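You operate a simulated robot arm through the tools that you are given. There is no shell and no other tool. Be economical: measure what you need, move in short steps, check, and stop when the job is done.

The job below is to be done with a simulated two-armed robot. You get a single attempt, and the scene is never put back.

JOB
Pick up the red carton from the second shelf from the bottom of the blue rack with one hand, pass it to the other hand and put it on the middle shelf of the blue rack. Set down upright: carton.

Only the result counts: the job must be done as asked and must still hold three seconds after the hand-in. Knocking over, shifting, dropping, spilling or breaking anything else fails it.

ROBOT AND FRAMES
Two 7-joint arms with two-finger parallel grippers on one trunk, on a base that drives. Base frame: it is fixed to the floor where the robot stands at the start and does not move with it; the origin is under the middle of the robot, x ahead of it, y to its left, z up. Units: mm, degrees, N and s.
The left shoulder is at the start at [60, 189, 1170], the right one opposite. With the tool pointing down near the work surface each hand reaches from about 100 to 460 mm from the robot's upright axis, wherever it stands, measured 20 degrees to its own side. Places, roughly: middle shelf of the blue rack [600, 400, 1000]. Payload 3.43 kg a hand.
The TCP of each hand is the grasp point between the finger pads, 30 mm short of the fingertips. In the tool frame z runs along the fingers and y along their closing line. The gripper opens to 94 mm. The fingers are 28 mm wide and 10 mm thick; the gripper's body (50 by 96 mm) begins 55 mm behind the TCP.
Orientation is that of the tool frame in the base frame, as a unit quaternion [x, y, z, w]. With the fingers straight down and closing along the base's y, the tool's x points along the base's -x, its y along +y and its z along -z.

CONTROLS
- The arms move only by the tool send_rows. It takes "left_plan", "right_plan" or both (then of equal length, played together; a hand with none holds still); each is a list of rows, each a list of 6 numbers: the shift along the tool's x, y, z in units of 40 mm (1.0 is 40 mm), then the turn, a rotation vector about the tool's x, y, z in units of 5 degrees (1.0 is 5 degrees). In form: [[dx, dy, dz, ax, ay, az], ...]. A call has 1 to 20 rows; each row shifts and turns the commanded pose from where the row before left it, along the tool's axes as they then stand. "left_gripper" and "right_gripper" are, for a hand that has rows, the finger opening in cm, from 0 to 9.4, set as the call begins (left out, the last holds). A call with a number of a shift or a turn outside -1 to 1 is refused whole. Rows are played at 5 a second. More than 50 mm and 8.6 degrees between two rows, or a gripper value outside its range, and nothing of the call is played. Where a pose cannot be reached the arm comes as near as it can. A force on the tool above 40 N (or 10 N above the force at the start of the call, whichever is more), or a blocked arm, ends the call early, and 0.2 s more pass. The fingers move at their own pace (about 153 mm/s each) and stop on an object; they squeeze with about 37 N. The grip force told is the motor's: it shows also when the fingers shut on nothing. Time passes only in rows, and 0.2 s behind the last, so rows that do not move let the fingers close. It gives the time, the measured TCP pose, the force on the tool (base axes), the opening and the grip force at its end, in the units of the frame above (readings bear some noise), with the torque about the TCP (base axes, N m) and any sound that the robot's microphone picked up.
- Cameras (640 x 400 px; columns grow to the right, rows downward): "scene" is now at [2.9, 38.3, 1713]; the picture's right is [0.53, -0.85, 0.00], its down [-0.70, -0.44, -0.57] and it looks along [0.48, 0.30, -0.82] (base axes); focal length 289 px, centre (320, 200). "left" rides on the left gripper at [76, -14, -103] in its tool frame; the picture's right is [0.18, 0.98, 0.00], its down [-0.75, 0.14, -0.64] and it looks along [-0.63, 0.12, 0.77] (tool axes); focal length 243 px, centre (320, 200). "right" rides on the right gripper at [76, 14, -103] in its tool frame; the picture's right is [-0.18, 0.98, 0.00], its down [-0.75, -0.14, -0.64] and it looks along [-0.63, -0.12, 0.77] (tool axes); focal length 243 px, centre (320, 200). There is no depth. A picture from a camera that has moved, and an enlarged one, comes with that camera's place and axes in the base frame and with its lens.
- camera(camera): a new picture of that camera. It takes no simulated time.
- move_column(by): slides the trunk up (or, below 0, down) by that many mm; the arms and the scene camera ride with it, the base frame stays. It gives what a move gives, with no picture.
- drive_base(legs): drives the robot by 1 to 6 legs, each [ahead, left, turn to the left] in mm, mm and degrees, along the robot's own axes; the way and the turn of a leg run together, so that a leg with both is an arc; at most 1500 mm and 180 degrees a leg. The arms and the cameras ride along, it lands a little off, and it stops where it bumps. It gives what a move gives.
- head_to(pan, tilt): turns the head with the scene camera to pan (to the left, within 86 degrees either way) and tilt (down, from -29 to 69), counted from straight ahead of the robot. It gives what a move gives.
- zoom(camera, box): a new picture of the part [left, top, right, bottom] of that camera's present view, enlarged. It takes no simulated time.
- finish_job(): hands the job in; it is judged then, once.

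Work in short steps. Places have to be worked out from the pictures, the camera data and where the tool is seen: move nearer, look again, correct. Check each grasp and each placing, and mend what went wrong. You have 120 turns and 108 pictures in all, those below and enlarged ones among them. Open the grippers and draw the arms clear of the work before you hand the job in, unless the task says otherwise; then end with one line.

The tools are called after "Emit:" as name(argument=value, ...) on one line, values as JSON. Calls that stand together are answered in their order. send_rows: Moves the arms, as the interface text tells. Its arguments: {"type":"object","properties":{"left_plan":{"type":"array","items":{"type":"array","items":{"type":"number"}}},"left_gripper":{"type":"number"},"right_plan":{"type":"array","items":{"type":"array","items":{"type":"number"}}},"right_gripper":{"type":"number"}},"required":[]} The other tools are called the same way: move_column (by) slides the trunk up or down; drive_base (legs) drives the base; head_to (pan, tilt) turns the head that bears the scene camera; camera (camera) takes a picture; zoom (camera, box) takes an enlarged picture of a part of a camera's view; finish_job () hands the job in.

At the start:

```text
time: 0.0
left_tcp_pos: [293.0, 387.0, 1198.4]
left_ee_rot: [0.0, 1.0, 0.001, 0.0]
left_force: [0.0, 0.7, 0.5]
left_moment: [0.0, 0.01, -0.01]
left_gripper_width: 93.8
left_grip_force: 0.0
right_tcp_pos: [284.3, 30.7, 1248.8]
right_ee_rot: [-0.001, 1.0, 0.0, 0.0]
right_force: [-0.1, -0.6, 0.6]
right_moment: [-0.01, -0.02, 0.01]
right_gripper_width: 94.1
right_grip_force: 0.0
trunk travel left (down, up): [-842.0, 148.0]
robot x, y, heading: [1.2, -0.2, -0.2]
head pan, tilt: [32.0, 55.3]
```

scene: 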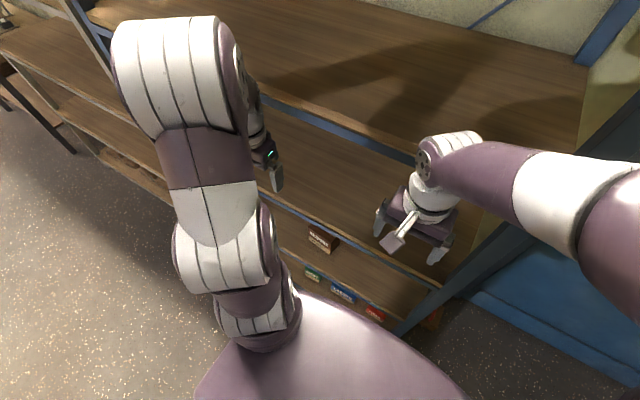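
right: 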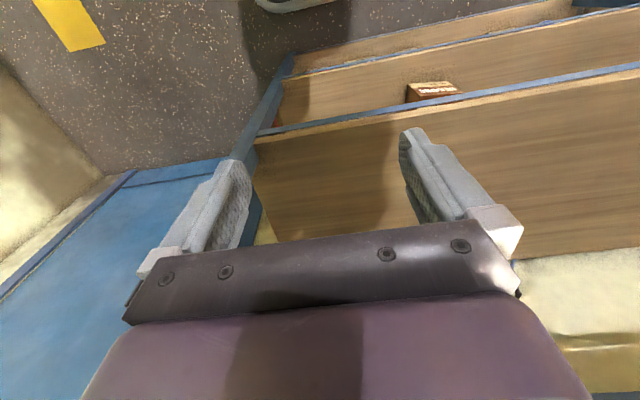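
left: 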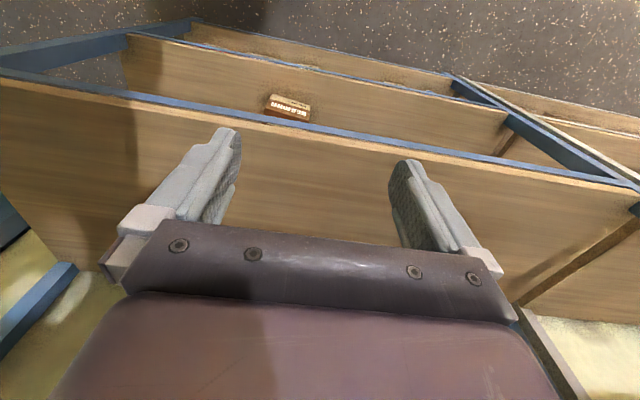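

The scene view shows a rack with several cartons on low shelves. I zoom in to identify them.

Emit:
zoom(camera="scene", box=[260, 200, 460, 340])

Emit:
head_to(pan=32, tilt=35)

Emit:
camera(camera="scene")

```text
2.86 times, centred on (360, 270) of scene
camera zoom: at [2.9, 38.3, 1713.0], right [0.53, -0.85, 0.0], down [-0.7, -0.44, -0.57], along [0.48, 0.3, -0.82], focal length 824 px, centre (206, 0)
```

zoom: 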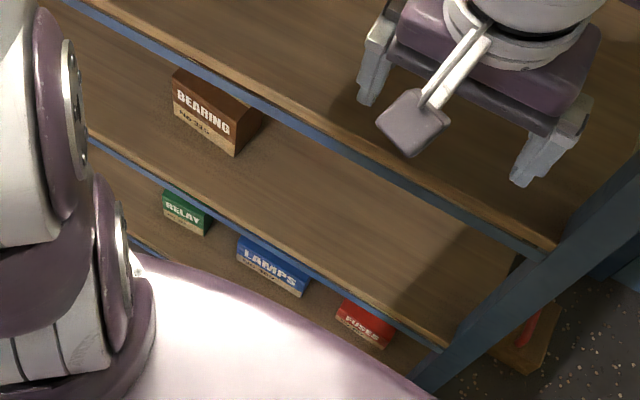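

```text
time: 0.8
left_tcp_pos: [294.6, 385.1, 1200.0]
left_ee_rot: [0.0, 1.0, 0.0, 0.0]
left_force: [-0.1, 0.3, -0.4]
left_moment: [0.0, 0.0, 0.0]
left_gripper_width: 93.8
left_grip_force: 0.1
right_tcp_pos: [283.7, 31.3, 1248.4]
right_ee_rot: [0.0, 1.0, 0.0, 0.0]
right_force: [0.0, 0.2, 0.1]
right_moment: [0.0, 0.01, -0.03]
right_gripper_width: 94.0
right_grip_force: 0.0
trunk travel left (down, up): [-842.0, 148.0]
robot x, y, heading: [-0.7, -0.5, 0.1]
head pan, tilt: [32.0, 35.0]
```

```text
103 pictures are left
camera scene: at [16.6, 47.0, 1741.6], right [0.53, -0.85, 0.0], down [-0.49, -0.3, -0.82], along [0.69, 0.43, -0.57], focal length 289 px, centre (320, 200)
```

scene: 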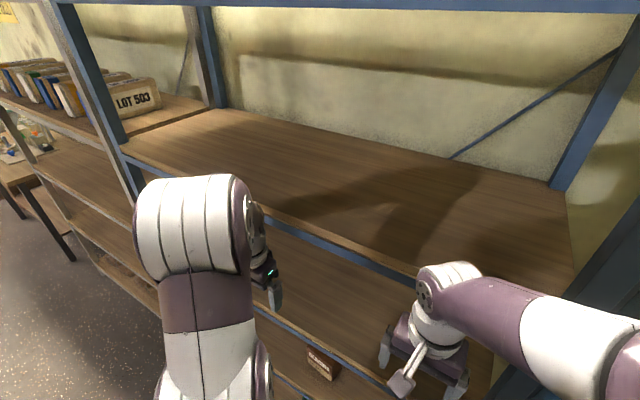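

Shelf geometry is ambiguous from here, so I look sideways for free space before backing off.

Emit:
head_to(pan=-80, tilt=30)

Emit:
camera(camera="scene")

Emit:
head_to(pan=84, tilt=30)

Emit:
camera(camera="scene")

```text
time: 2.7
left_tcp_pos: [293.6, 386.3, 1198.6]
left_ee_rot: [0.0, 1.0, 0.0, 0.0]
left_force: [0.6, -0.6, -1.1]
left_moment: [-0.01, 0.02, -0.01]
left_gripper_width: 93.7
left_grip_force: 0.1
right_tcp_pos: [283.9, 30.7, 1248.6]
right_ee_rot: [-0.001, 1.0, 0.001, 0.0]
right_force: [-0.8, 0.8, 0.2]
right_moment: [0.02, 0.02, -0.01]
right_gripper_width: 94.1
right_grip_force: 0.1
trunk travel left (down, up): [-842.0, 148.0]
robot x, y, heading: [-2.3, 3.8, 0.2]
head pan, tilt: [-80.0, 30.0]
```

```text
102 pictures are left
camera scene: at [-42.3, -88.8, 1749.5], right [-0.98, -0.17, 0.0], down [-0.09, 0.49, -0.87], along [0.15, -0.85, -0.5], focal length 289 px, centre (320, 200)
```

scene: 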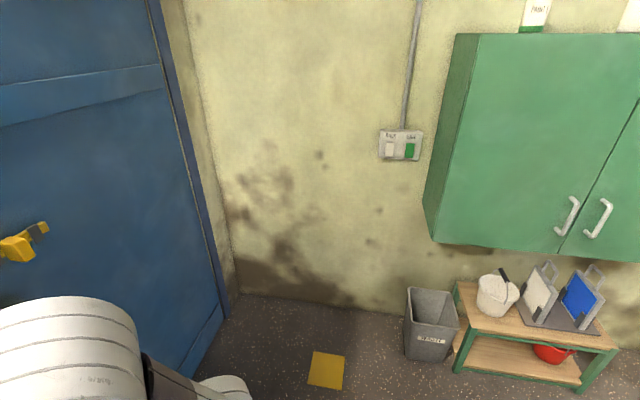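

```text
time: 5.2
left_tcp_pos: [293.2, 386.9, 1198.7]
left_ee_rot: [0.0, 1.0, 0.0, 0.001]
left_force: [-0.7, -0.3, -0.6]
left_moment: [-0.01, 0.01, 0.05]
left_gripper_width: 94.1
left_grip_force: 0.1
right_tcp_pos: [283.3, 29.5, 1247.5]
right_ee_rot: [-0.001, 1.0, 0.0, 0.0]
right_force: [0.4, -0.1, -0.1]
right_moment: [0.02, 0.03, -0.02]
right_gripper_width: 94.0
right_grip_force: 0.0
trunk travel left (down, up): [-842.0, 148.0]
robot x, y, heading: [2.5, 0.3, 0.0]
head pan, tilt: [84.0, 30.0]
```

```text
101 pictures are left
camera scene: at [-48.5, 90.3, 1749.5], right [0.99, -0.1, 0.0], down [-0.05, -0.5, -0.87], along [0.09, 0.86, -0.5], focal length 289 px, centre (320, 200)
```

scene: 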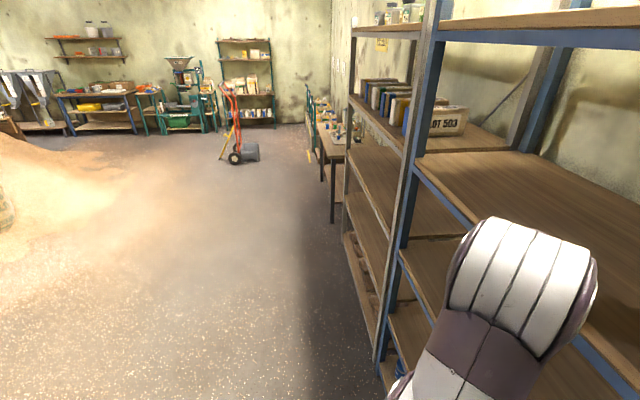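

There is free floor behind/left. I back off 500 mm and lower the trunk for a frontal look at the rack.

Emit:
drive_base(legs=[[-500, 100, 0]])

Emit:
head_to(pan=5, tilt=45)

Emit:
camera(camera="scene")

```text
time: 8.2
left_tcp_pos: [-200.9, 483.1, 1198.7]
left_ee_rot: [0.003, 1.0, 0.0, 0.0]
left_force: [-0.3, -0.2, -0.7]
left_moment: [0.0, 0.02, -0.03]
left_gripper_width: 93.9
left_grip_force: 0.1
right_tcp_pos: [-212.3, 128.5, 1250.0]
right_ee_rot: [0.001, 1.0, 0.0, 0.001]
right_force: [-0.3, -0.3, 0.3]
right_moment: [-0.02, -0.01, -0.02]
right_gripper_width: 93.9
right_grip_force: 0.1
trunk travel left (down, up): [-842.0, 148.0]
robot x, y, heading: [-498.1, 98.8, -0.5]
head pan, tilt: [84.0, 30.0]
```

```text
time: 9.7
left_tcp_pos: [-201.0, 484.4, 1199.1]
left_ee_rot: [0.003, 1.0, -0.001, 0.0]
left_force: [0.2, -0.4, 0.4]
left_moment: [0.01, -0.01, -0.02]
left_gripper_width: 93.9
left_grip_force: 0.2
right_tcp_pos: [-213.4, 128.1, 1249.0]
right_ee_rot: [0.001, 1.0, 0.0, 0.001]
right_force: [0.0, -0.2, 0.3]
right_moment: [-0.01, -0.02, -0.01]
right_gripper_width: 94.1
right_grip_force: 0.1
trunk travel left (down, up): [-842.0, 148.0]
robot x, y, heading: [-495.6, 101.4, -0.1]
head pan, tilt: [5.0, 45.0]
```

```text
100 pictures are left
camera scene: at [-473.8, 105.4, 1726.9], right [0.08, -1.0, 0.0], down [-0.7, -0.06, -0.71], along [0.7, 0.06, -0.71], focal length 289 px, centre (320, 200)
```

scene: 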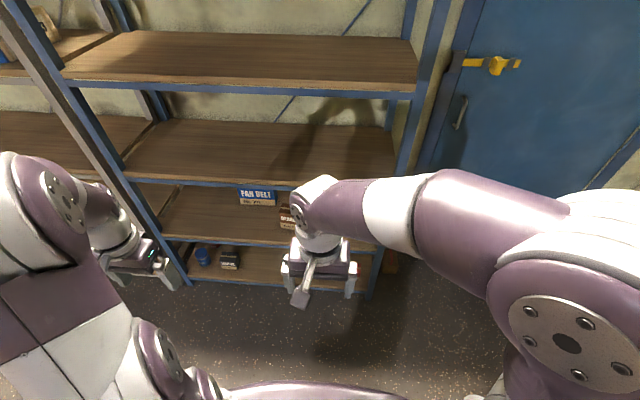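

Now lower the trunk to see into the lower shelves.

Emit:
move_column(by=-600)

Emit:
head_to(pan=5, tilt=30)

Emit:
camera(camera="scene")

```text
refused: -600 is not a number from -400 to 400
```

```text
time: 10.5
left_tcp_pos: [-202.4, 483.3, 1199.0]
left_ee_rot: [0.002, 1.0, 0.0, 0.0]
left_force: [0.5, 0.3, 0.3]
left_moment: [0.0, 0.0, 0.02]
left_gripper_width: 93.7
left_grip_force: 0.1
right_tcp_pos: [-212.4, 127.3, 1248.6]
right_ee_rot: [0.001, 1.0, 0.0, 0.0]
right_force: [-0.3, 0.2, -0.6]
right_moment: [0.03, -0.02, -0.02]
right_gripper_width: 93.8
right_grip_force: 0.1
trunk travel left (down, up): [-842.0, 148.0]
robot x, y, heading: [-494.8, 99.3, -0.4]
head pan, tilt: [5.0, 30.0]
```

```text
99 pictures are left
camera scene: at [-464.9, 106.1, 1749.4], right [0.08, -1.0, 0.0], down [-0.5, -0.04, -0.87], along [0.86, 0.07, -0.5], focal length 289 px, centre (320, 200)
```

scene: 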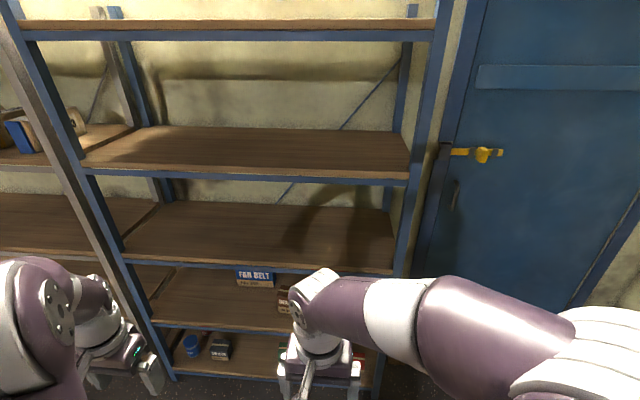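

Lower in allowed steps.

Emit:
move_column(by=-400)

Emit:
head_to(pan=5, tilt=25)

Emit:
camera(camera="scene")

Emit:
camera(camera="right")

```text
time: 14.3
left_tcp_pos: [-201.4, 483.5, 799.1]
left_ee_rot: [0.003, 1.0, 0.0, 0.0]
left_force: [0.5, -0.3, -0.4]
left_moment: [0.04, -0.02, -0.02]
left_gripper_width: 94.1
left_grip_force: 0.1
right_tcp_pos: [-213.1, 127.7, 848.2]
right_ee_rot: [0.002, 1.0, 0.0, 0.0]
right_force: [0.8, 0.6, -0.1]
right_moment: [-0.03, -0.05, 0.03]
right_gripper_width: 94.0
right_grip_force: 0.1
trunk travel left (down, up): [-442.0, 548.0]
robot x, y, heading: [-494.4, 94.2, -0.1]
head pan, tilt: [5.0, 30.0]
```

```text
time: 15.0
left_tcp_pos: [-200.8, 483.4, 798.3]
left_ee_rot: [0.003, 1.0, 0.0, 0.0]
left_force: [0.8, 0.6, 0.5]
left_moment: [0.0, -0.04, 0.01]
left_gripper_width: 93.9
left_grip_force: 0.0
right_tcp_pos: [-212.4, 127.7, 848.1]
right_ee_rot: [0.001, 1.0, 0.001, 0.001]
right_force: [0.4, 0.1, -0.1]
right_moment: [0.0, 0.01, -0.02]
right_gripper_width: 93.7
right_grip_force: 0.0
trunk travel left (down, up): [-442.0, 548.0]
robot x, y, heading: [-498.8, 98.1, -0.4]
head pan, tilt: [5.0, 25.0]
```

```text
98 pictures are left
camera scene: at [-463.2, 106.2, 1357.4], right [0.08, -1.0, 0.0], down [-0.42, -0.04, -0.91], along [0.9, 0.07, -0.42], focal length 289 px, centre (320, 200)
```

scene: 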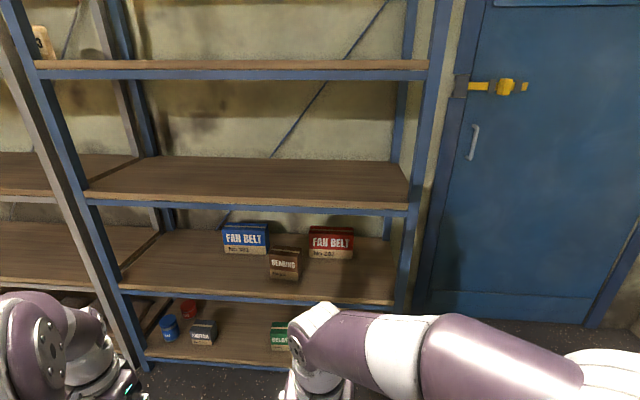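

```text
97 pictures are left
camera right: at [-289.0, 142.9, 950.4], right [0.19, 0.98, 0.0], down [0.75, -0.14, 0.64], along [0.63, -0.12, -0.77], focal length 243 px, centre (320, 200)
```

right: 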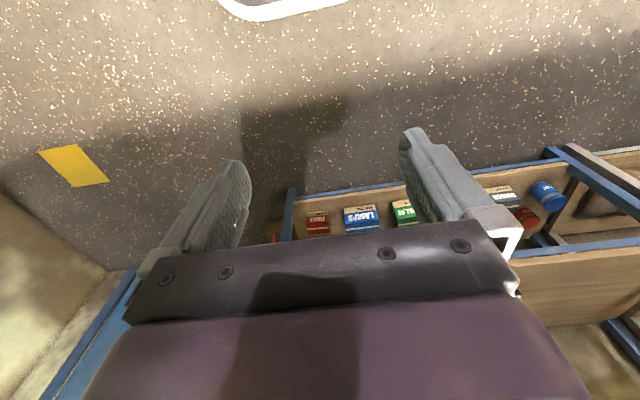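

The red "FAN BELT" carton stands on the second shelf, behind/right of the brown BEARING box. Zoom for measurement.

Emit:
zoom(camera="scene", box=[200, 180, 440, 330])

Emit:
move_column(by=-380)

Emit:
head_to(pan=0, tilt=15)

Emit:
camera(camera="scene")

```text
2.67 times, centred on (320, 255) of scene
camera zoom: at [-463.2, 106.2, 1357.4], right [0.08, -1.0, 0.0], down [-0.42, -0.04, -0.91], along [0.9, 0.07, -0.42], focal length 770 px, centre (320, 53)
```

zoom: 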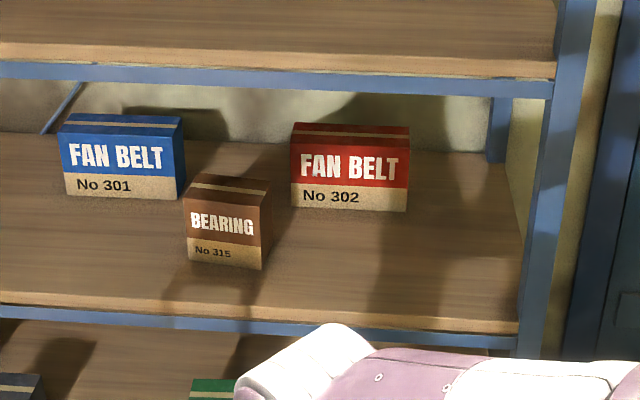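

```text
time: 18.7
left_tcp_pos: [-201.2, 482.9, 419.1]
left_ee_rot: [0.002, 1.0, 0.0, 0.0]
left_force: [-0.5, -0.5, 0.3]
left_moment: [-0.02, 0.02, 0.0]
left_gripper_width: 94.0
left_grip_force: 0.0
right_tcp_pos: [-213.4, 127.3, 468.4]
right_ee_rot: [0.002, 1.0, 0.0, 0.0]
right_force: [0.8, 0.1, 0.5]
right_moment: [0.01, 0.02, 0.0]
right_gripper_width: 93.9
right_grip_force: 0.0
trunk travel left (down, up): [-62.0, 928.0]
robot x, y, heading: [-495.7, 99.5, -0.5]
head pan, tilt: [5.0, 25.0]
```

```text
time: 19.4
left_tcp_pos: [-202.8, 483.0, 419.1]
left_ee_rot: [0.002, 1.0, 0.0, 0.0]
left_force: [-0.1, -0.2, 0.1]
left_moment: [0.02, 0.01, 0.0]
left_gripper_width: 93.9
left_grip_force: 0.0
right_tcp_pos: [-213.1, 128.9, 468.4]
right_ee_rot: [0.002, 1.0, 0.0, 0.0]
right_force: [-0.9, -0.1, -0.6]
right_moment: [-0.04, 0.01, 0.02]
right_gripper_width: 94.0
right_grip_force: 0.0
trunk travel left (down, up): [-62.0, 928.0]
robot x, y, heading: [-494.3, 99.5, -0.3]
head pan, tilt: [0.0, 15.0]
```

```text
95 pictures are left
camera scene: at [-461.6, 98.2, 993.7], right [0.0, -1.0, 0.0], down [-0.26, 0.0, -0.97], along [0.97, 0.0, -0.26], focal length 289 px, centre (320, 200)
```

scene: 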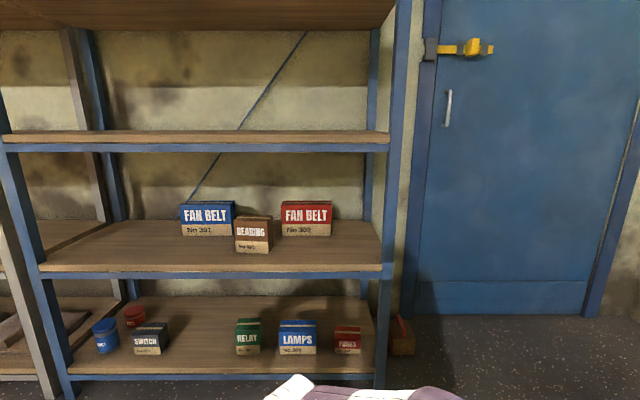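

Emit:
zoom(camera="scene", box=[160, 120, 400, 280])

```text
2.50 times, centred on (280, 200) of scene
camera zoom: at [-461.6, 98.2, 993.7], right [0.0, -1.0, 0.0], down [-0.26, 0.0, -0.97], along [0.97, 0.0, -0.26], focal length 721 px, centre (420, 200)
```

zoom: 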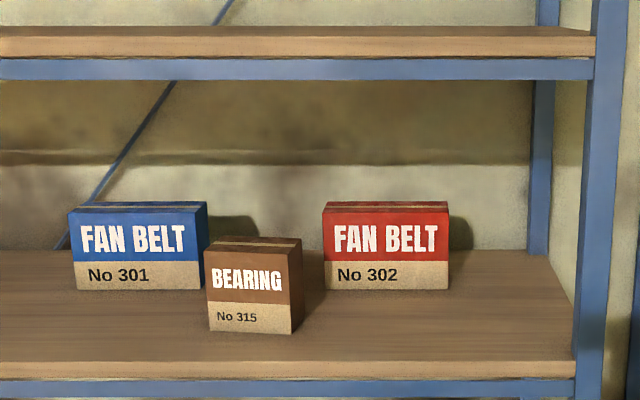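

Carton: ~200 wide (y 53–253), ~70 deep (x 634–705), ~125 tall on z≈550; only its depth is graspable. Middle shelf top ≈ z 960, front edge x≈387. Now check how far the base protrudes ahead.

Emit:
head_to(pan=0, tilt=65)

Emit:
camera(camera="scene")

Emit:
camera(camera="left")

```text
time: 20.6
left_tcp_pos: [-202.6, 483.2, 418.2]
left_ee_rot: [0.003, 1.0, 0.0, 0.0]
left_force: [0.4, -0.2, 0.2]
left_moment: [0.0, 0.02, 0.0]
left_gripper_width: 94.1
left_grip_force: 0.1
right_tcp_pos: [-212.5, 127.3, 467.8]
right_ee_rot: [0.002, 1.0, -0.001, 0.0]
right_force: [-0.1, -0.1, 0.1]
right_moment: [0.0, -0.03, -0.01]
right_gripper_width: 94.2
right_grip_force: 0.1
trunk travel left (down, up): [-62.0, 928.0]
robot x, y, heading: [-493.5, 100.3, -0.4]
head pan, tilt: [0.0, 65.0]
```

```text
93 pictures are left
camera scene: at [-494.3, 98.3, 921.9], right [0.0, -1.0, 0.0], down [-0.91, 0.0, -0.42], along [0.42, 0.0, -0.91], focal length 289 px, centre (320, 200)
```

scene: 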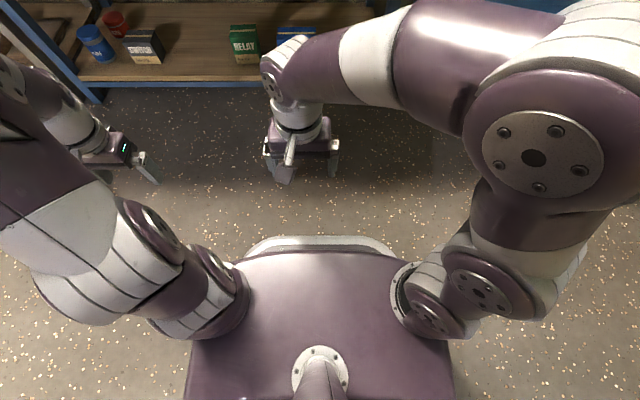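

```text
92 pictures are left
camera left: at [-276.8, 469.2, 522.2], right [-0.18, 0.98, 0.0], down [0.75, 0.14, 0.64], along [0.63, 0.12, -0.77], focal length 243 px, centre (320, 200)
```

left: 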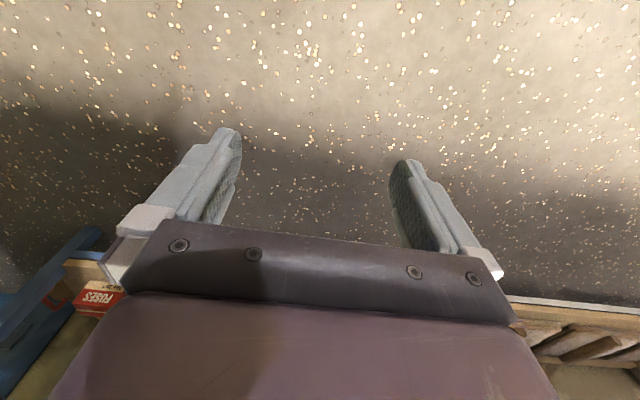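

The base extends ~230 mm ahead; I can get near the rack. Plan: left hand grasps the carton's top-left corner with the tool tilted 45° sideways (pointing right-down, closing along x). Raise trunk and turn the left tool in free space.

Emit:
move_column(by=400)

Emit:
send_rows(left_plan=[[0, 0, 0, 0, 0, -1], [0, 0, 0, 0, 0, -1], [0, 0, 0, 0, 0, -1], [0, 0, 0, 0, 0, -1], [0, 0, 0, 0, 0, -1], [0, 0, 0, 0, 0, -1], [0, 0, 0, 0, 0, -1], [0, 0, 0, 0, 0, -1], [0, 0, 0, 0, 0, -1], [0, 0, 0, 0, 0, -1], [0, 0, 0, 0, 0, -1], [0, 0, 0, 0, 0, -1], [0, 0, 0, 0, 0, -1], [0, 0, 0, 0, 0, -1], [0, 0, 0, 0, 0, -1], [0, 0, 0, 0, 0, -1], [0, 0, 0, 0, 0, -1], [0, 0, 0, 0, 0, -1]])

Emit:
send_rows(left_plan=[[0, 0, 0, 0, 1, 0], [0, 0, 0, 0, 1, 0], [0, 0, 0, 0, 1, 0], [0, 0, 0, 0, 1, 0], [0, 0, 0, 0, 1, 0], [0, 0, 0, 0, 1, 0], [0, 0, 0, 0, 1, 0], [0, 0, 0, 0, 1, 0], [0, 0, 0, 0, 1, 0]])

Emit:
head_to(pan=15, tilt=45)

Emit:
camera(camera="scene")

```text
time: 24.4
left_tcp_pos: [-202.3, 482.9, 819.7]
left_ee_rot: [0.002, 1.0, 0.0, 0.0]
left_force: [0.2, -0.4, 0.4]
left_moment: [0.04, -0.03, -0.01]
left_gripper_width: 93.9
left_grip_force: 0.1
right_tcp_pos: [-211.2, 128.2, 868.3]
right_ee_rot: [0.002, 1.0, -0.001, 0.0]
right_force: [-0.1, 0.0, -0.7]
right_moment: [-0.01, -0.04, -0.03]
right_gripper_width: 94.0
right_grip_force: 0.1
trunk travel left (down, up): [-462.0, 528.0]
robot x, y, heading: [-497.3, 98.7, -0.2]
head pan, tilt: [0.0, 65.0]
```

```text
time: 28.2
left_tcp_pos: [-201.0, 483.2, 818.4]
left_ee_rot: [-0.705, 0.709, -0.001, 0.0]
left_force: [0.1, -1.0, 0.0]
left_moment: [0.01, -0.01, 0.01]
left_gripper_width: 94.1
left_grip_force: 0.2
right_tcp_pos: [-213.3, 127.9, 867.3]
right_ee_rot: [0.002, 1.0, 0.0, 0.0]
right_force: [-0.5, -0.4, 0.7]
right_moment: [0.0, 0.02, 0.0]
right_gripper_width: 93.7
right_grip_force: 0.0
trunk travel left (down, up): [-462.0, 528.0]
robot x, y, heading: [-495.6, 96.4, -0.3]
head pan, tilt: [0.0, 65.0]
```

```text
time: 30.2
left_tcp_pos: [-238.4, 406.3, 701.3]
left_ee_rot: [-0.651, 0.655, -0.27, -0.271]
left_force: [1.3, -0.5, -0.2]
left_moment: [-0.01, -0.02, 0.02]
left_gripper_width: 93.9
left_grip_force: 0.0
left hand out of reach, approached as far as the arm can: row 3, 4, 5, 6, 7, 8, 9
right_tcp_pos: [-212.6, 128.3, 868.7]
right_ee_rot: [0.001, 1.0, 0.0, 0.0]
right_force: [0.1, 0.0, -0.4]
right_moment: [-0.01, 0.02, 0.04]
right_gripper_width: 94.0
right_grip_force: 0.0
trunk travel left (down, up): [-462.0, 528.0]
robot x, y, heading: [-498.0, 99.6, -0.2]
head pan, tilt: [0.0, 65.0]
```

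```text
time: 31.0
left_tcp_pos: [-239.5, 405.7, 701.9]
left_ee_rot: [-0.652, 0.655, -0.269, -0.271]
left_force: [-0.1, -0.3, -1.1]
left_moment: [0.0, 0.0, 0.01]
left_gripper_width: 94.0
left_grip_force: 0.2
right_tcp_pos: [-212.0, 128.6, 868.6]
right_ee_rot: [0.001, 1.0, 0.0, 0.0]
right_force: [0.6, 0.6, 0.6]
right_moment: [0.01, 0.03, -0.01]
right_gripper_width: 94.3
right_grip_force: 0.1
trunk travel left (down, up): [-462.0, 528.0]
robot x, y, heading: [-498.2, 101.6, -0.2]
head pan, tilt: [15.0, 45.0]
```

```text
91 pictures are left
camera scene: at [-476.3, 119.3, 1346.8], right [0.25, -0.97, 0.0], down [-0.68, -0.18, -0.71], along [0.68, 0.18, -0.71], focal length 289 px, centre (320, 200)
```

scene: 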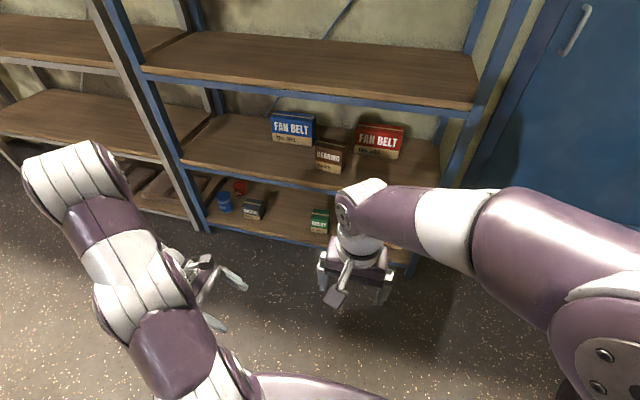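

Tilt reached with some position error. Test the forward reach in this orientation by shifting +320 mm along x (tool −y) in free space.

Emit:
send_rows(left_plan=[[0, -1, 0, 0, 0, 0], [0, -1, 0, 0, 0, 0], [0, -1, 0, 0, 0, 0], [0, -1, 0, 0, 0, 0], [0, -1, 0, 0, 0, 0], [0, -1, 0, 0, 0, 0], [0, -1, 0, 0, 0, 0], [0, -1, 0, 0, 0, 0]])

Emit:
camera(camera="scene")

```text
time: 32.8
left_tcp_pos: [-39.4, 296.8, 618.0]
left_ee_rot: [-0.652, 0.655, -0.27, -0.27]
left_force: [0.4, 0.4, 0.2]
left_moment: [0.02, -0.01, 0.01]
left_gripper_width: 93.9
left_grip_force: 0.1
left hand out of reach, approached as far as the arm can: row 1, 2, 3, 4, 5, 6, 7, 8
right_tcp_pos: [-214.0, 127.5, 868.1]
right_ee_rot: [0.002, 1.0, -0.001, 0.0]
right_force: [-0.8, 0.2, 0.1]
right_moment: [0.01, 0.02, -0.01]
right_gripper_width: 93.9
right_grip_force: 0.1
trunk travel left (down, up): [-462.0, 528.0]
robot x, y, heading: [-495.1, 98.2, -0.2]
head pan, tilt: [15.0, 45.0]
```

```text
90 pictures are left
camera scene: at [-476.4, 119.4, 1346.9], right [0.25, -0.97, 0.0], down [-0.68, -0.18, -0.71], along [0.68, 0.18, -0.71], focal length 289 px, centre (320, 200)
```

scene: 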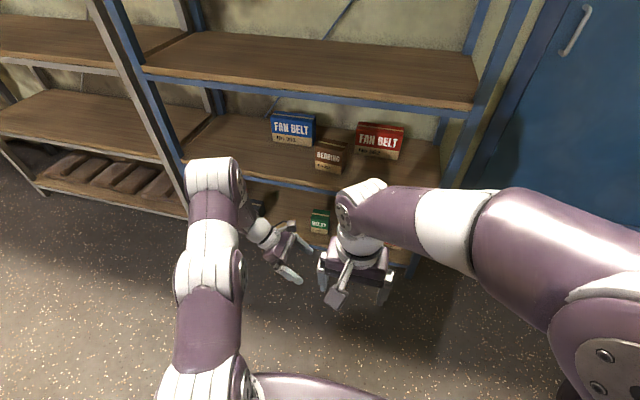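

Reach with this sideways tilt is ~460 mm ahead at most: not enough for x≈670. New plan: push the carton's left end back with the right fingertips (tool pitched 45° forward-down) to yaw it, then grasp its near end. Retract left; pitch right tool and yaw 25° left.

Emit:
send_rows(left_plan=[[0, 1, 0, 0, 0, 0], [0, 1, 0, 0, 0, 0], [0, 1, 0, 0, 0, 0], [0, 1, 0, 0, 0, 0], [0, 1, 0, 0, 0, 0], [0, 1, 0, 0, 0, 0], [0, 1, 0, 0, 0, 0], [0, 1, 0, 0, 0, 0], [0, 1, 0, 0, 0, 0], [0, 0, 0, 0, 0, 0], [0, 0, 0, 0, 0, 0], [0, 0, 0, 0, 0, 0], [0, 0, 0, 0, 0, 0], [0, 0, 0, 0, 0, 0]], right_plan=[[0, 0, 0, 0, -1, 0], [0, 0, 0, 0, -1, 0], [0, 0, 0, 0, -1, 0], [0, 0, 0, 0, -1, 0], [0, 0, 0, 0, -1, 0], [0, 0, 0, 0, -1, 0], [0, 0, 0, 0, -1, 0], [0, 0, 0, 0, -1, 0], [0, 0, 0, 0, -1, 0], [0, 0, 0, -0.707, 0, -0.707], [0, 0, 0, -0.707, 0, -0.707], [0, 0, 0, -0.707, 0, -0.707], [0, 0, 0, -0.707, 0, -0.707], [0, 0, 0, -0.707, 0, -0.707]], right_gripper=0)

Emit:
camera(camera="scene")

```text
time: 34.6
left_tcp_pos: [-345.4, 302.7, 616.5]
left_ee_rot: [0.673, -0.635, 0.267, 0.271]
left_force: [1.4, 1.4, 0.8]
left_moment: [-0.21, 0.24, -0.06]
left_gripper_width: 94.1
left_grip_force: 0.0
right_tcp_pos: [-211.7, 127.9, 868.0]
right_ee_rot: [0.002, 0.942, 0.0, 0.334]
right_force: [0.7, -0.7, -0.3]
right_moment: [0.05, 0.0, 0.02]
right_gripper_width: 0.0
right_grip_force: 33.3
trunk travel left (down, up): [-462.0, 528.0]
robot x, y, heading: [-498.8, 96.2, -0.1]
head pan, tilt: [15.0, 45.0]
stopped in row 9 (left hand): the force on the tool passed its limit (the readings are from after the stop); the commanded pose is now the measured one
```

```text
89 pictures are left
camera scene: at [-476.5, 119.4, 1346.9], right [0.25, -0.97, 0.0], down [-0.68, -0.18, -0.71], along [0.68, 0.18, -0.71], focal length 289 px, centre (320, 200)
```

scene: 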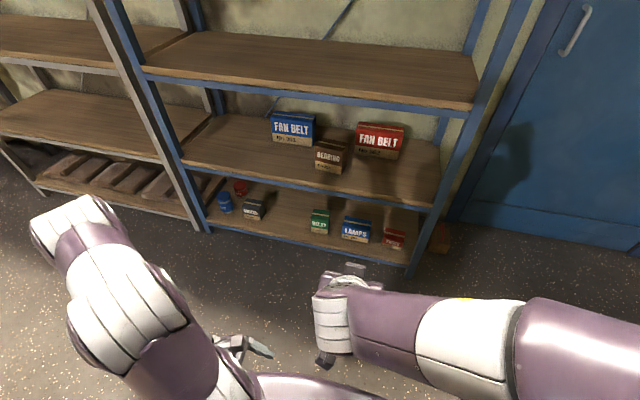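

The left hand retreated to touch the robot's own body; move it forward 120 mm and up-left a little, and finish the right yaw.

Emit:
send_rows(left_plan=[[0, -1, 0, 0, 0, 0], [0, -1, 0, 0, 0, 0], [0, -1, -0.5, 0, 0, 0], [0, 0, -0.5, 0, 0, 0], [0, 0, 0, 0, 0, 0]], right_plan=[[0, 0, 0, -0.707, 0, -0.707], [0, 0, 0, -0.707, 0, -0.707], [0, 0, 0, -0.707, 0, -0.707], [0, 0, 0, -0.707, 0, -0.707], [0, 0, 0, -0.707, 0, -0.707]])

Emit:
camera(camera="scene")

Emit:
camera(camera="right")

```text
time: 35.8
left_tcp_pos: [-227.8, 336.0, 640.7]
left_ee_rot: [0.673, -0.634, 0.268, 0.27]
left_force: [0.5, 0.7, -1.0]
left_moment: [0.0, -0.01, 0.04]
left_gripper_width: 93.9
left_grip_force: 0.0
right_tcp_pos: [-213.4, 126.6, 867.8]
right_ee_rot: [-0.194, 0.92, 0.093, 0.327]
right_force: [0.0, -0.1, -0.7]
right_moment: [0.02, 0.02, 0.02]
right_gripper_width: 0.0
right_grip_force: 32.8
trunk travel left (down, up): [-462.0, 528.0]
robot x, y, heading: [-496.8, 100.2, -0.3]
head pan, tilt: [15.0, 45.0]
```

```text
88 pictures are left
camera scene: at [-476.1, 119.1, 1346.9], right [0.25, -0.97, 0.0], down [-0.68, -0.18, -0.71], along [0.68, 0.18, -0.71], focal length 289 px, centre (320, 200)
```

scene: 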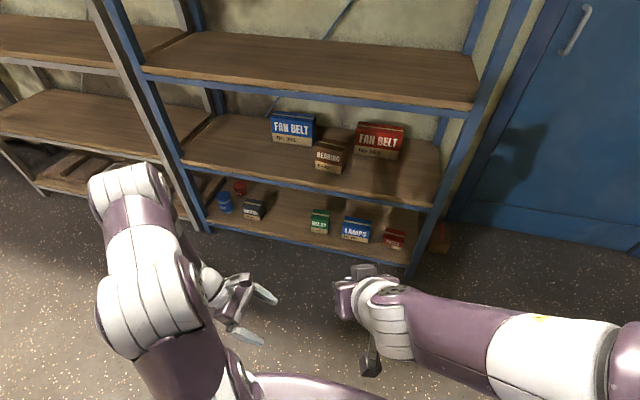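

```text
87 pictures are left
camera right: at [-331.0, 86.9, 898.1], right [-0.28, 0.95, 0.16], down [0.23, -0.1, 0.97], along [0.93, 0.31, -0.19], focal length 243 px, centre (320, 200)
```

right: 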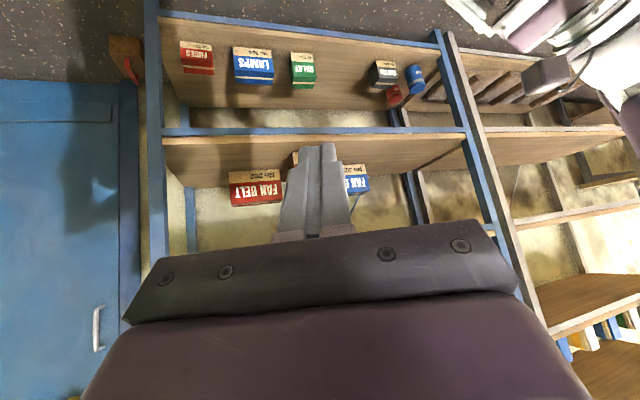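

Pitch the right tool 15° nearer horizontal and pull left back 60 mm, then drive towards the rack.

Emit:
send_rows(left_plan=[[0, 0.75, 0, 0, 0, 0], [0, 0.75, 0, 0, 0, 0], [0, 0, 0, 0, 0, 0]], right_plan=[[0, 0, 0, 0, -1, 0], [0, 0, 0, 0, -1, 0], [0, 0, 0, 0, -1, 0]])

Emit:
drive_base(legs=[[480, 120, 0]])

Emit:
camera(camera="scene")

Emit:
camera(camera="right")

```text
time: 36.6
left_tcp_pos: [-286.3, 334.0, 642.1]
left_ee_rot: [0.673, -0.635, 0.268, 0.269]
left_force: [-0.2, -0.2, -0.1]
left_moment: [0.01, 0.01, 0.01]
left_gripper_width: 94.0
left_grip_force: 0.1
right_tcp_pos: [-211.8, 127.1, 867.9]
right_ee_rot: [-0.18, 0.87, 0.117, 0.445]
right_force: [-0.3, 0.4, 0.7]
right_moment: [-0.04, 0.0, 0.02]
right_gripper_width: 0.0
right_grip_force: 33.1
trunk travel left (down, up): [-462.0, 528.0]
robot x, y, heading: [-501.9, 97.3, -0.4]
head pan, tilt: [15.0, 45.0]
```

```text
time: 39.6
left_tcp_pos: [194.6, 450.7, 641.5]
left_ee_rot: [0.674, -0.633, 0.268, 0.27]
left_force: [0.4, 0.8, -0.3]
left_moment: [-0.02, -0.01, 0.0]
left_gripper_width: 94.1
left_grip_force: 0.0
right_tcp_pos: [268.8, 245.5, 867.6]
right_ee_rot: [-0.181, 0.87, 0.117, 0.443]
right_force: [1.2, 0.2, -0.1]
right_moment: [-0.02, 0.01, 0.01]
right_gripper_width: 0.0
right_grip_force: 32.6
trunk travel left (down, up): [-462.0, 528.0]
robot x, y, heading: [-15.9, 212.6, -0.2]
head pan, tilt: [15.0, 45.0]
```

```text
86 pictures are left
camera scene: at [4.9, 236.2, 1346.9], right [0.26, -0.97, 0.0], down [-0.68, -0.18, -0.71], along [0.68, 0.18, -0.71], focal length 289 px, centre (320, 200)
```

scene: 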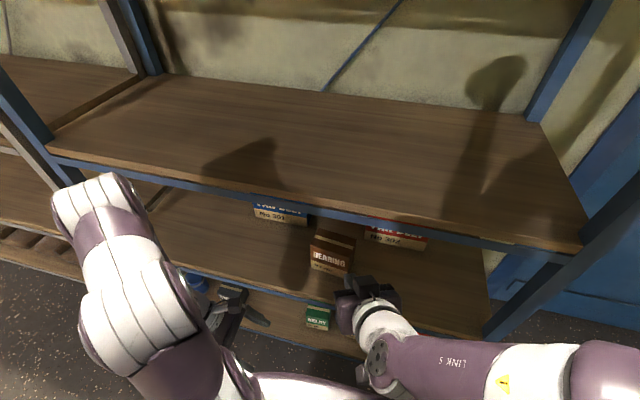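

```text
85 pictures are left
camera right: at [146.7, 205.0, 865.8], right [-0.31, 0.93, 0.19], down [0.0, -0.2, 0.98], along [0.95, 0.3, 0.06], focal length 243 px, centre (320, 200)
```

right: 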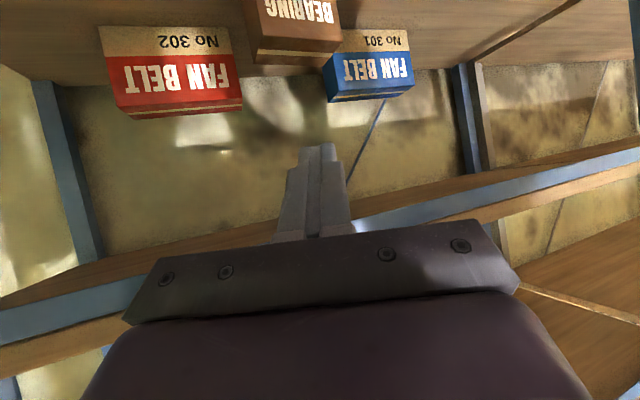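

From the right camera the carton's near-left bottom corner is at ≈(626,247,550), top 682. Lower the right hand in front of the rack to TCP ≈(330,150,640).

Emit:
send_rows(right_plan=[[0.717, -0.506, 0.592, 0, 0, 0], [0.717, -0.506, 0.592, 0, 0, 0], [0.717, -0.506, 0.592, 0, 0, 0], [0.717, -0.506, 0.592, 0, 0, 0], [0.717, -0.506, 0.592, 0, 0, 0], [0.717, -0.506, 0.592, 0, 0, 0]])

Emit:
camera(camera="right")

Emit:
camera(camera="scene")

```text
time: 41.0
left_tcp_pos: [192.7, 450.2, 641.8]
left_ee_rot: [0.674, -0.634, 0.266, 0.27]
left_force: [0.2, 0.7, -0.9]
left_moment: [-0.01, 0.01, -0.02]
left_gripper_width: 94.1
left_grip_force: 0.1
right_tcp_pos: [345.5, 258.1, 691.8]
right_ee_rot: [-0.181, 0.871, 0.105, 0.444]
right_force: [0.4, 0.4, 0.0]
right_moment: [-0.05, 0.0, -0.01]
right_gripper_width: 0.0
right_grip_force: 33.5
right hand out of reach, approached as far as the arm can: row 2, 3, 4, 5, 6
trunk travel left (down, up): [-462.0, 528.0]
robot x, y, heading: [-17.3, 214.0, 0.0]
head pan, tilt: [15.0, 45.0]
```

```text
84 pictures are left
camera right: at [223.5, 218.9, 689.3], right [-0.3, 0.94, 0.17], down [-0.01, -0.18, 0.98], along [0.95, 0.3, 0.06], focal length 243 px, centre (320, 200)
```

right: 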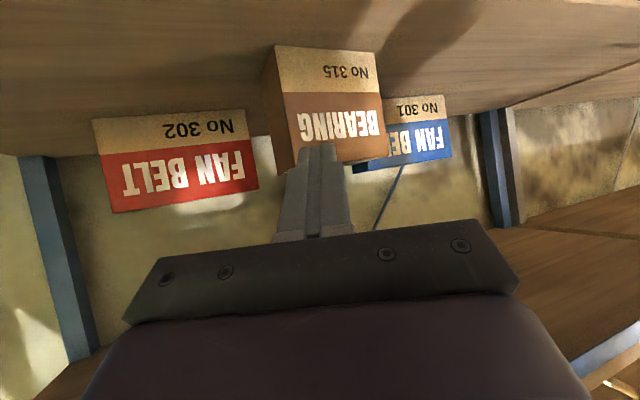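

```text
83 pictures are left
camera scene: at [4.5, 235.9, 1346.9], right [0.26, -0.97, 0.0], down [-0.68, -0.18, -0.71], along [0.68, 0.18, -0.71], focal length 289 px, centre (320, 200)
```

scene: 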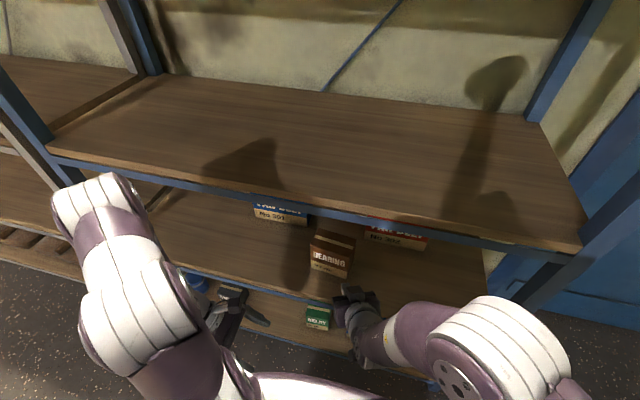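

The wrist was too near the shoulder there. Go forward and right together, toward (450,198,712), right of the bearing box.

Emit:
send_rows(right_plan=[[-0.503, -0.813, 0.358, 0, 0, 0], [-0.503, -0.813, 0.358, 0, 0, 0], [-0.503, -0.813, 0.358, 0, 0, 0]])

Emit:
camera(camera="right")

```text
time: 41.8
left_tcp_pos: [193.2, 449.9, 642.9]
left_ee_rot: [0.674, -0.634, 0.268, 0.269]
left_force: [0.1, 0.0, 0.7]
left_moment: [-0.02, -0.01, -0.02]
left_gripper_width: 93.8
left_grip_force: 0.1
right_tcp_pos: [433.3, 255.0, 712.4]
right_ee_rot: [-0.176, 0.871, 0.112, 0.444]
right_force: [0.7, -0.9, 0.4]
right_moment: [0.01, -0.03, -0.02]
right_gripper_width: 0.1
right_grip_force: 32.9
right hand out of reach, approached as far as the arm can: row 1, 2, 3
trunk travel left (down, up): [-462.0, 528.0]
robot x, y, heading: [-16.2, 214.6, -0.1]
head pan, tilt: [15.0, 45.0]
```

```text
82 pictures are left
camera right: at [311.2, 217.7, 710.6], right [-0.3, 0.94, 0.19], down [0.0, -0.2, 0.98], along [0.95, 0.29, 0.06], focal length 243 px, centre (320, 200)
```

right: 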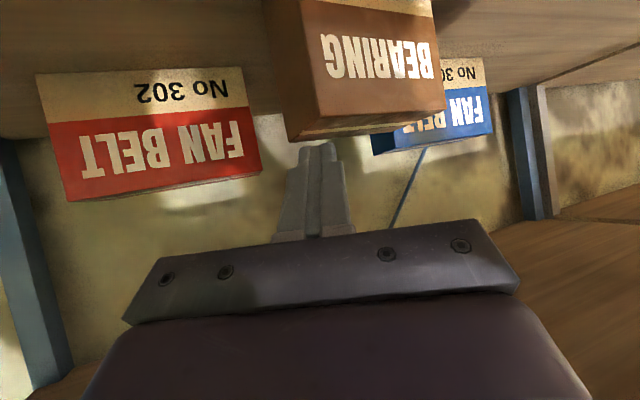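

The hand can't move right in this pose; shift the base 75 mm to the right instead (everything is clear laterally).

Emit:
drive_base(legs=[[0, -75, 0]])

Emit:
send_rows(right_plan=[[-0.3, -0.4, 0.8, 0, 0, 0], [-0.3, -0.4, 0.8, 0, 0, 0]])

Emit:
camera(camera="right")

Emit:
camera(camera="scene")

```text
time: 42.8
left_tcp_pos: [192.5, 371.4, 642.0]
left_ee_rot: [0.674, -0.634, 0.267, 0.27]
left_force: [0.3, -0.3, 0.5]
left_moment: [0.02, -0.01, 0.0]
left_gripper_width: 94.0
left_grip_force: 0.0
right_tcp_pos: [433.1, 177.3, 713.1]
right_ee_rot: [-0.174, 0.871, 0.113, 0.444]
right_force: [-0.5, 0.7, 0.1]
right_moment: [0.03, -0.02, 0.01]
right_gripper_width: 0.1
right_grip_force: 33.5
trunk travel left (down, up): [-462.0, 528.0]
robot x, y, heading: [-12.9, 138.4, -0.4]
head pan, tilt: [15.0, 45.0]
```

```text
time: 43.4
left_tcp_pos: [193.9, 372.1, 641.9]
left_ee_rot: [0.673, -0.634, 0.268, 0.27]
left_force: [-0.2, -0.3, 0.5]
left_moment: [0.0, -0.01, -0.02]
left_gripper_width: 93.7
left_grip_force: 0.0
right_tcp_pos: [491.5, 207.7, 693.6]
right_ee_rot: [-0.17, 0.872, 0.112, 0.445]
right_force: [0.2, 0.2, 0.1]
right_moment: [-0.01, 0.0, 0.02]
right_gripper_width: 0.0
right_grip_force: 32.7
right hand out of reach, approached as far as the arm can: row 1, 2
trunk travel left (down, up): [-462.0, 528.0]
robot x, y, heading: [-19.2, 138.9, -0.2]
head pan, tilt: [15.0, 45.0]
```

```text
81 pictures are left
camera right: at [368.0, 171.1, 691.9], right [-0.29, 0.94, 0.19], down [-0.01, -0.2, 0.98], along [0.96, 0.28, 0.06], focal length 243 px, centre (320, 200)
```

right: 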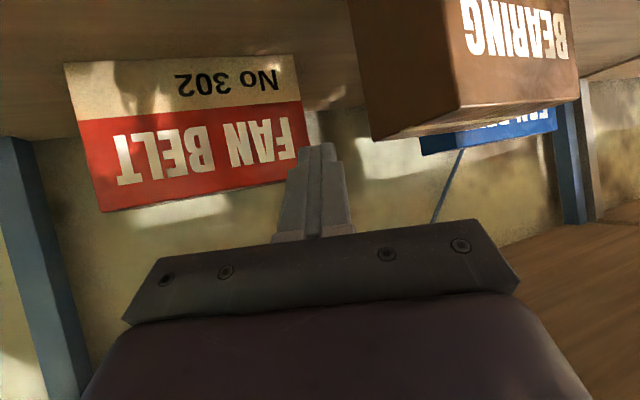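

```text
80 pictures are left
camera scene: at [4.7, 158.7, 1346.9], right [0.26, -0.97, 0.0], down [-0.68, -0.18, -0.71], along [0.68, 0.18, -0.71], focal length 289 px, centre (320, 200)
```

scene: 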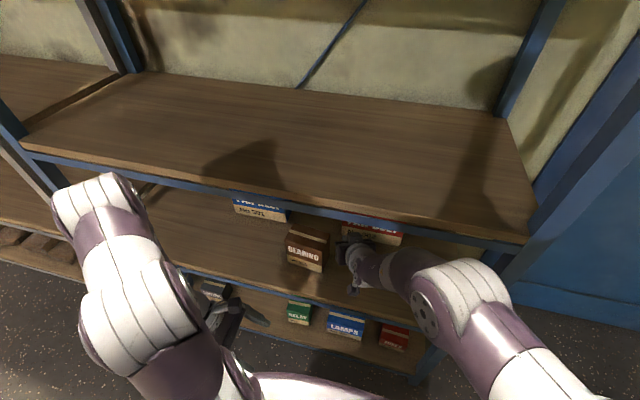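

Forward motion along the tool works. Lower the trunk by 95 mm to bring the fingertips to z≈582, in the gap right of the bearing box (its right side ≈ y 286).

Emit:
move_column(by=-95)

Emit:
camera(camera="right")

Emit:
camera(camera="scene")

```text
time: 44.7
left_tcp_pos: [193.8, 371.6, 547.8]
left_ee_rot: [0.674, -0.633, 0.268, 0.27]
left_force: [-0.2, -0.4, 0.2]
left_moment: [-0.02, -0.03, 0.01]
left_gripper_width: 94.0
left_grip_force: 0.1
right_tcp_pos: [491.1, 207.4, 600.3]
right_ee_rot: [-0.17, 0.872, 0.111, 0.444]
right_force: [0.7, -0.6, 0.0]
right_moment: [-0.02, -0.01, 0.0]
right_gripper_width: 0.0
right_grip_force: 33.4
trunk travel left (down, up): [-367.0, 623.0]
robot x, y, heading: [-13.4, 138.2, -0.4]
head pan, tilt: [15.0, 45.0]
```

```text
79 pictures are left
camera right: at [367.5, 170.9, 597.5], right [-0.29, 0.94, 0.19], down [-0.01, -0.2, 0.98], along [0.96, 0.28, 0.06], focal length 243 px, centre (320, 200)
```

right: 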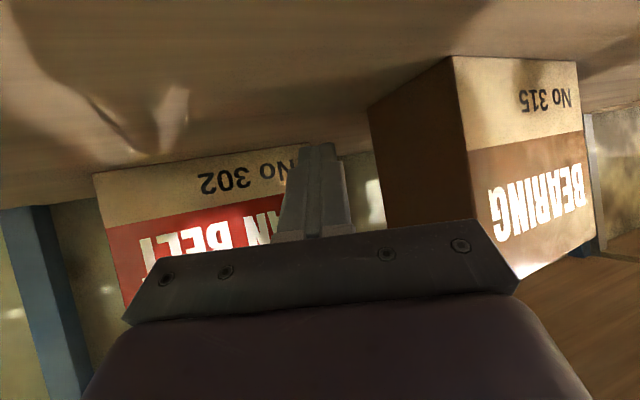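

```text
78 pictures are left
camera scene: at [4.0, 158.2, 1251.9], right [0.26, -0.97, 0.0], down [-0.68, -0.18, -0.71], along [0.68, 0.18, -0.71], focal length 289 px, centre (320, 200)
```

scene: 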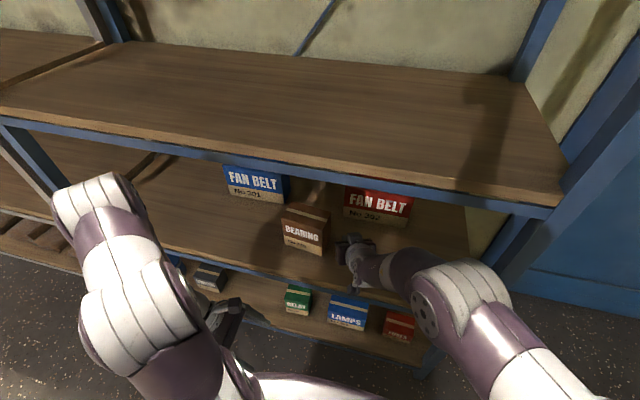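

Clearances fine. Drive the base 95 mm ahead: fingertips to about x 610, just short of the carton.

Emit:
drive_base(legs=[[95, 0, 0]])

Emit:
camera(camera="right")

Emit:
camera(camera="scene")

```text
time: 45.8
left_tcp_pos: [290.8, 372.3, 546.9]
left_ee_rot: [0.673, -0.634, 0.267, 0.27]
left_force: [0.9, 0.0, 0.6]
left_moment: [0.02, 0.01, -0.01]
left_gripper_width: 94.1
left_grip_force: 0.0
right_tcp_pos: [587.9, 208.2, 598.6]
right_ee_rot: [-0.17, 0.872, 0.111, 0.445]
right_force: [0.4, -0.6, 0.6]
right_moment: [-0.01, -0.04, 0.02]
right_gripper_width: 0.1
right_grip_force: 32.8
trunk travel left (down, up): [-367.0, 623.0]
robot x, y, heading: [83.2, 134.7, 0.0]
head pan, tilt: [15.0, 45.0]
```

```text
77 pictures are left
camera right: at [464.3, 170.7, 597.0], right [-0.29, 0.94, 0.19], down [0.0, -0.2, 0.98], along [0.96, 0.28, 0.06], focal length 243 px, centre (320, 200)
```

right: 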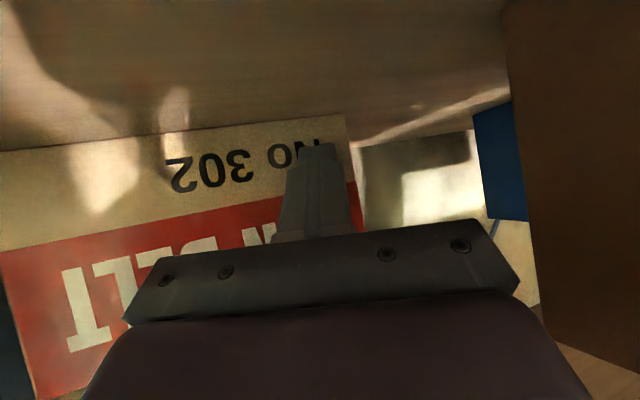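

```text
76 pictures are left
camera scene: at [101.6, 158.1, 1251.8], right [0.26, -0.97, 0.0], down [-0.68, -0.18, -0.71], along [0.68, 0.18, -0.71], focal length 289 px, centre (320, 200)
```

scene: 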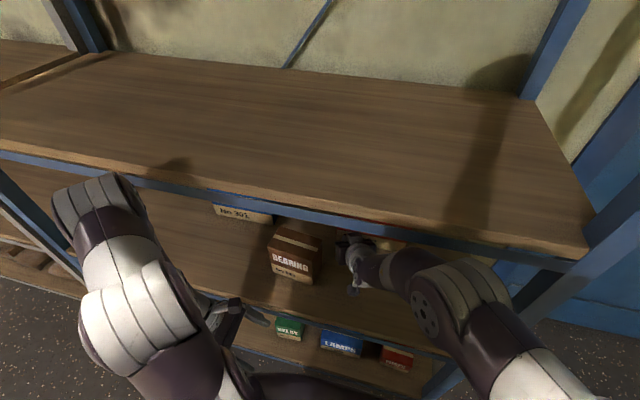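

Fingertips are ~20 mm short of the carton's left front, 30 mm in from its left end. Push +x 60 mm by arm, relaxing the yaw to the right a bit.

Emit:
send_rows(right_plan=[[-0.2725, -0.1975, 0.369, 0.814, -0.042, 0.578], [-0.2725, -0.24, 0.369, 0.814, -0.042, 0.578], [-0.2725, -0.28, 0.369, 0.814, -0.042, 0.578]])

Emit:
camera(camera="right")

```text
time: 46.6
left_tcp_pos: [290.1, 372.3, 547.0]
left_ee_rot: [0.674, -0.633, 0.268, 0.271]
left_force: [0.1, 0.3, -0.5]
left_moment: [0.0, 0.0, 0.02]
left_gripper_width: 94.1
left_grip_force: 0.0
right_tcp_pos: [648.1, 198.5, 600.2]
right_ee_rot: [-0.055, 0.887, 0.052, 0.455]
right_force: [0.1, 0.2, 0.4]
right_moment: [0.0, 0.02, 0.02]
right_gripper_width: 0.0
right_grip_force: 32.7
trunk travel left (down, up): [-367.0, 623.0]
robot x, y, heading: [78.5, 136.2, -0.2]
head pan, tilt: [15.0, 45.0]
```

```text
75 pictures are left
camera right: at [519.1, 193.9, 597.0], right [-0.03, 0.98, 0.19], down [-0.06, -0.19, 0.98], along [1.0, 0.02, 0.06], focal length 243 px, centre (320, 200)
```

right: 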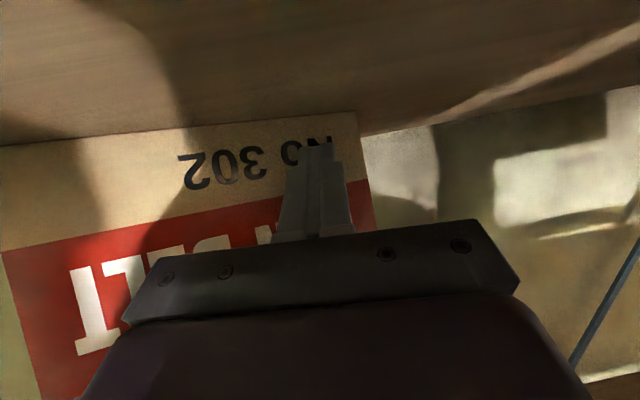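

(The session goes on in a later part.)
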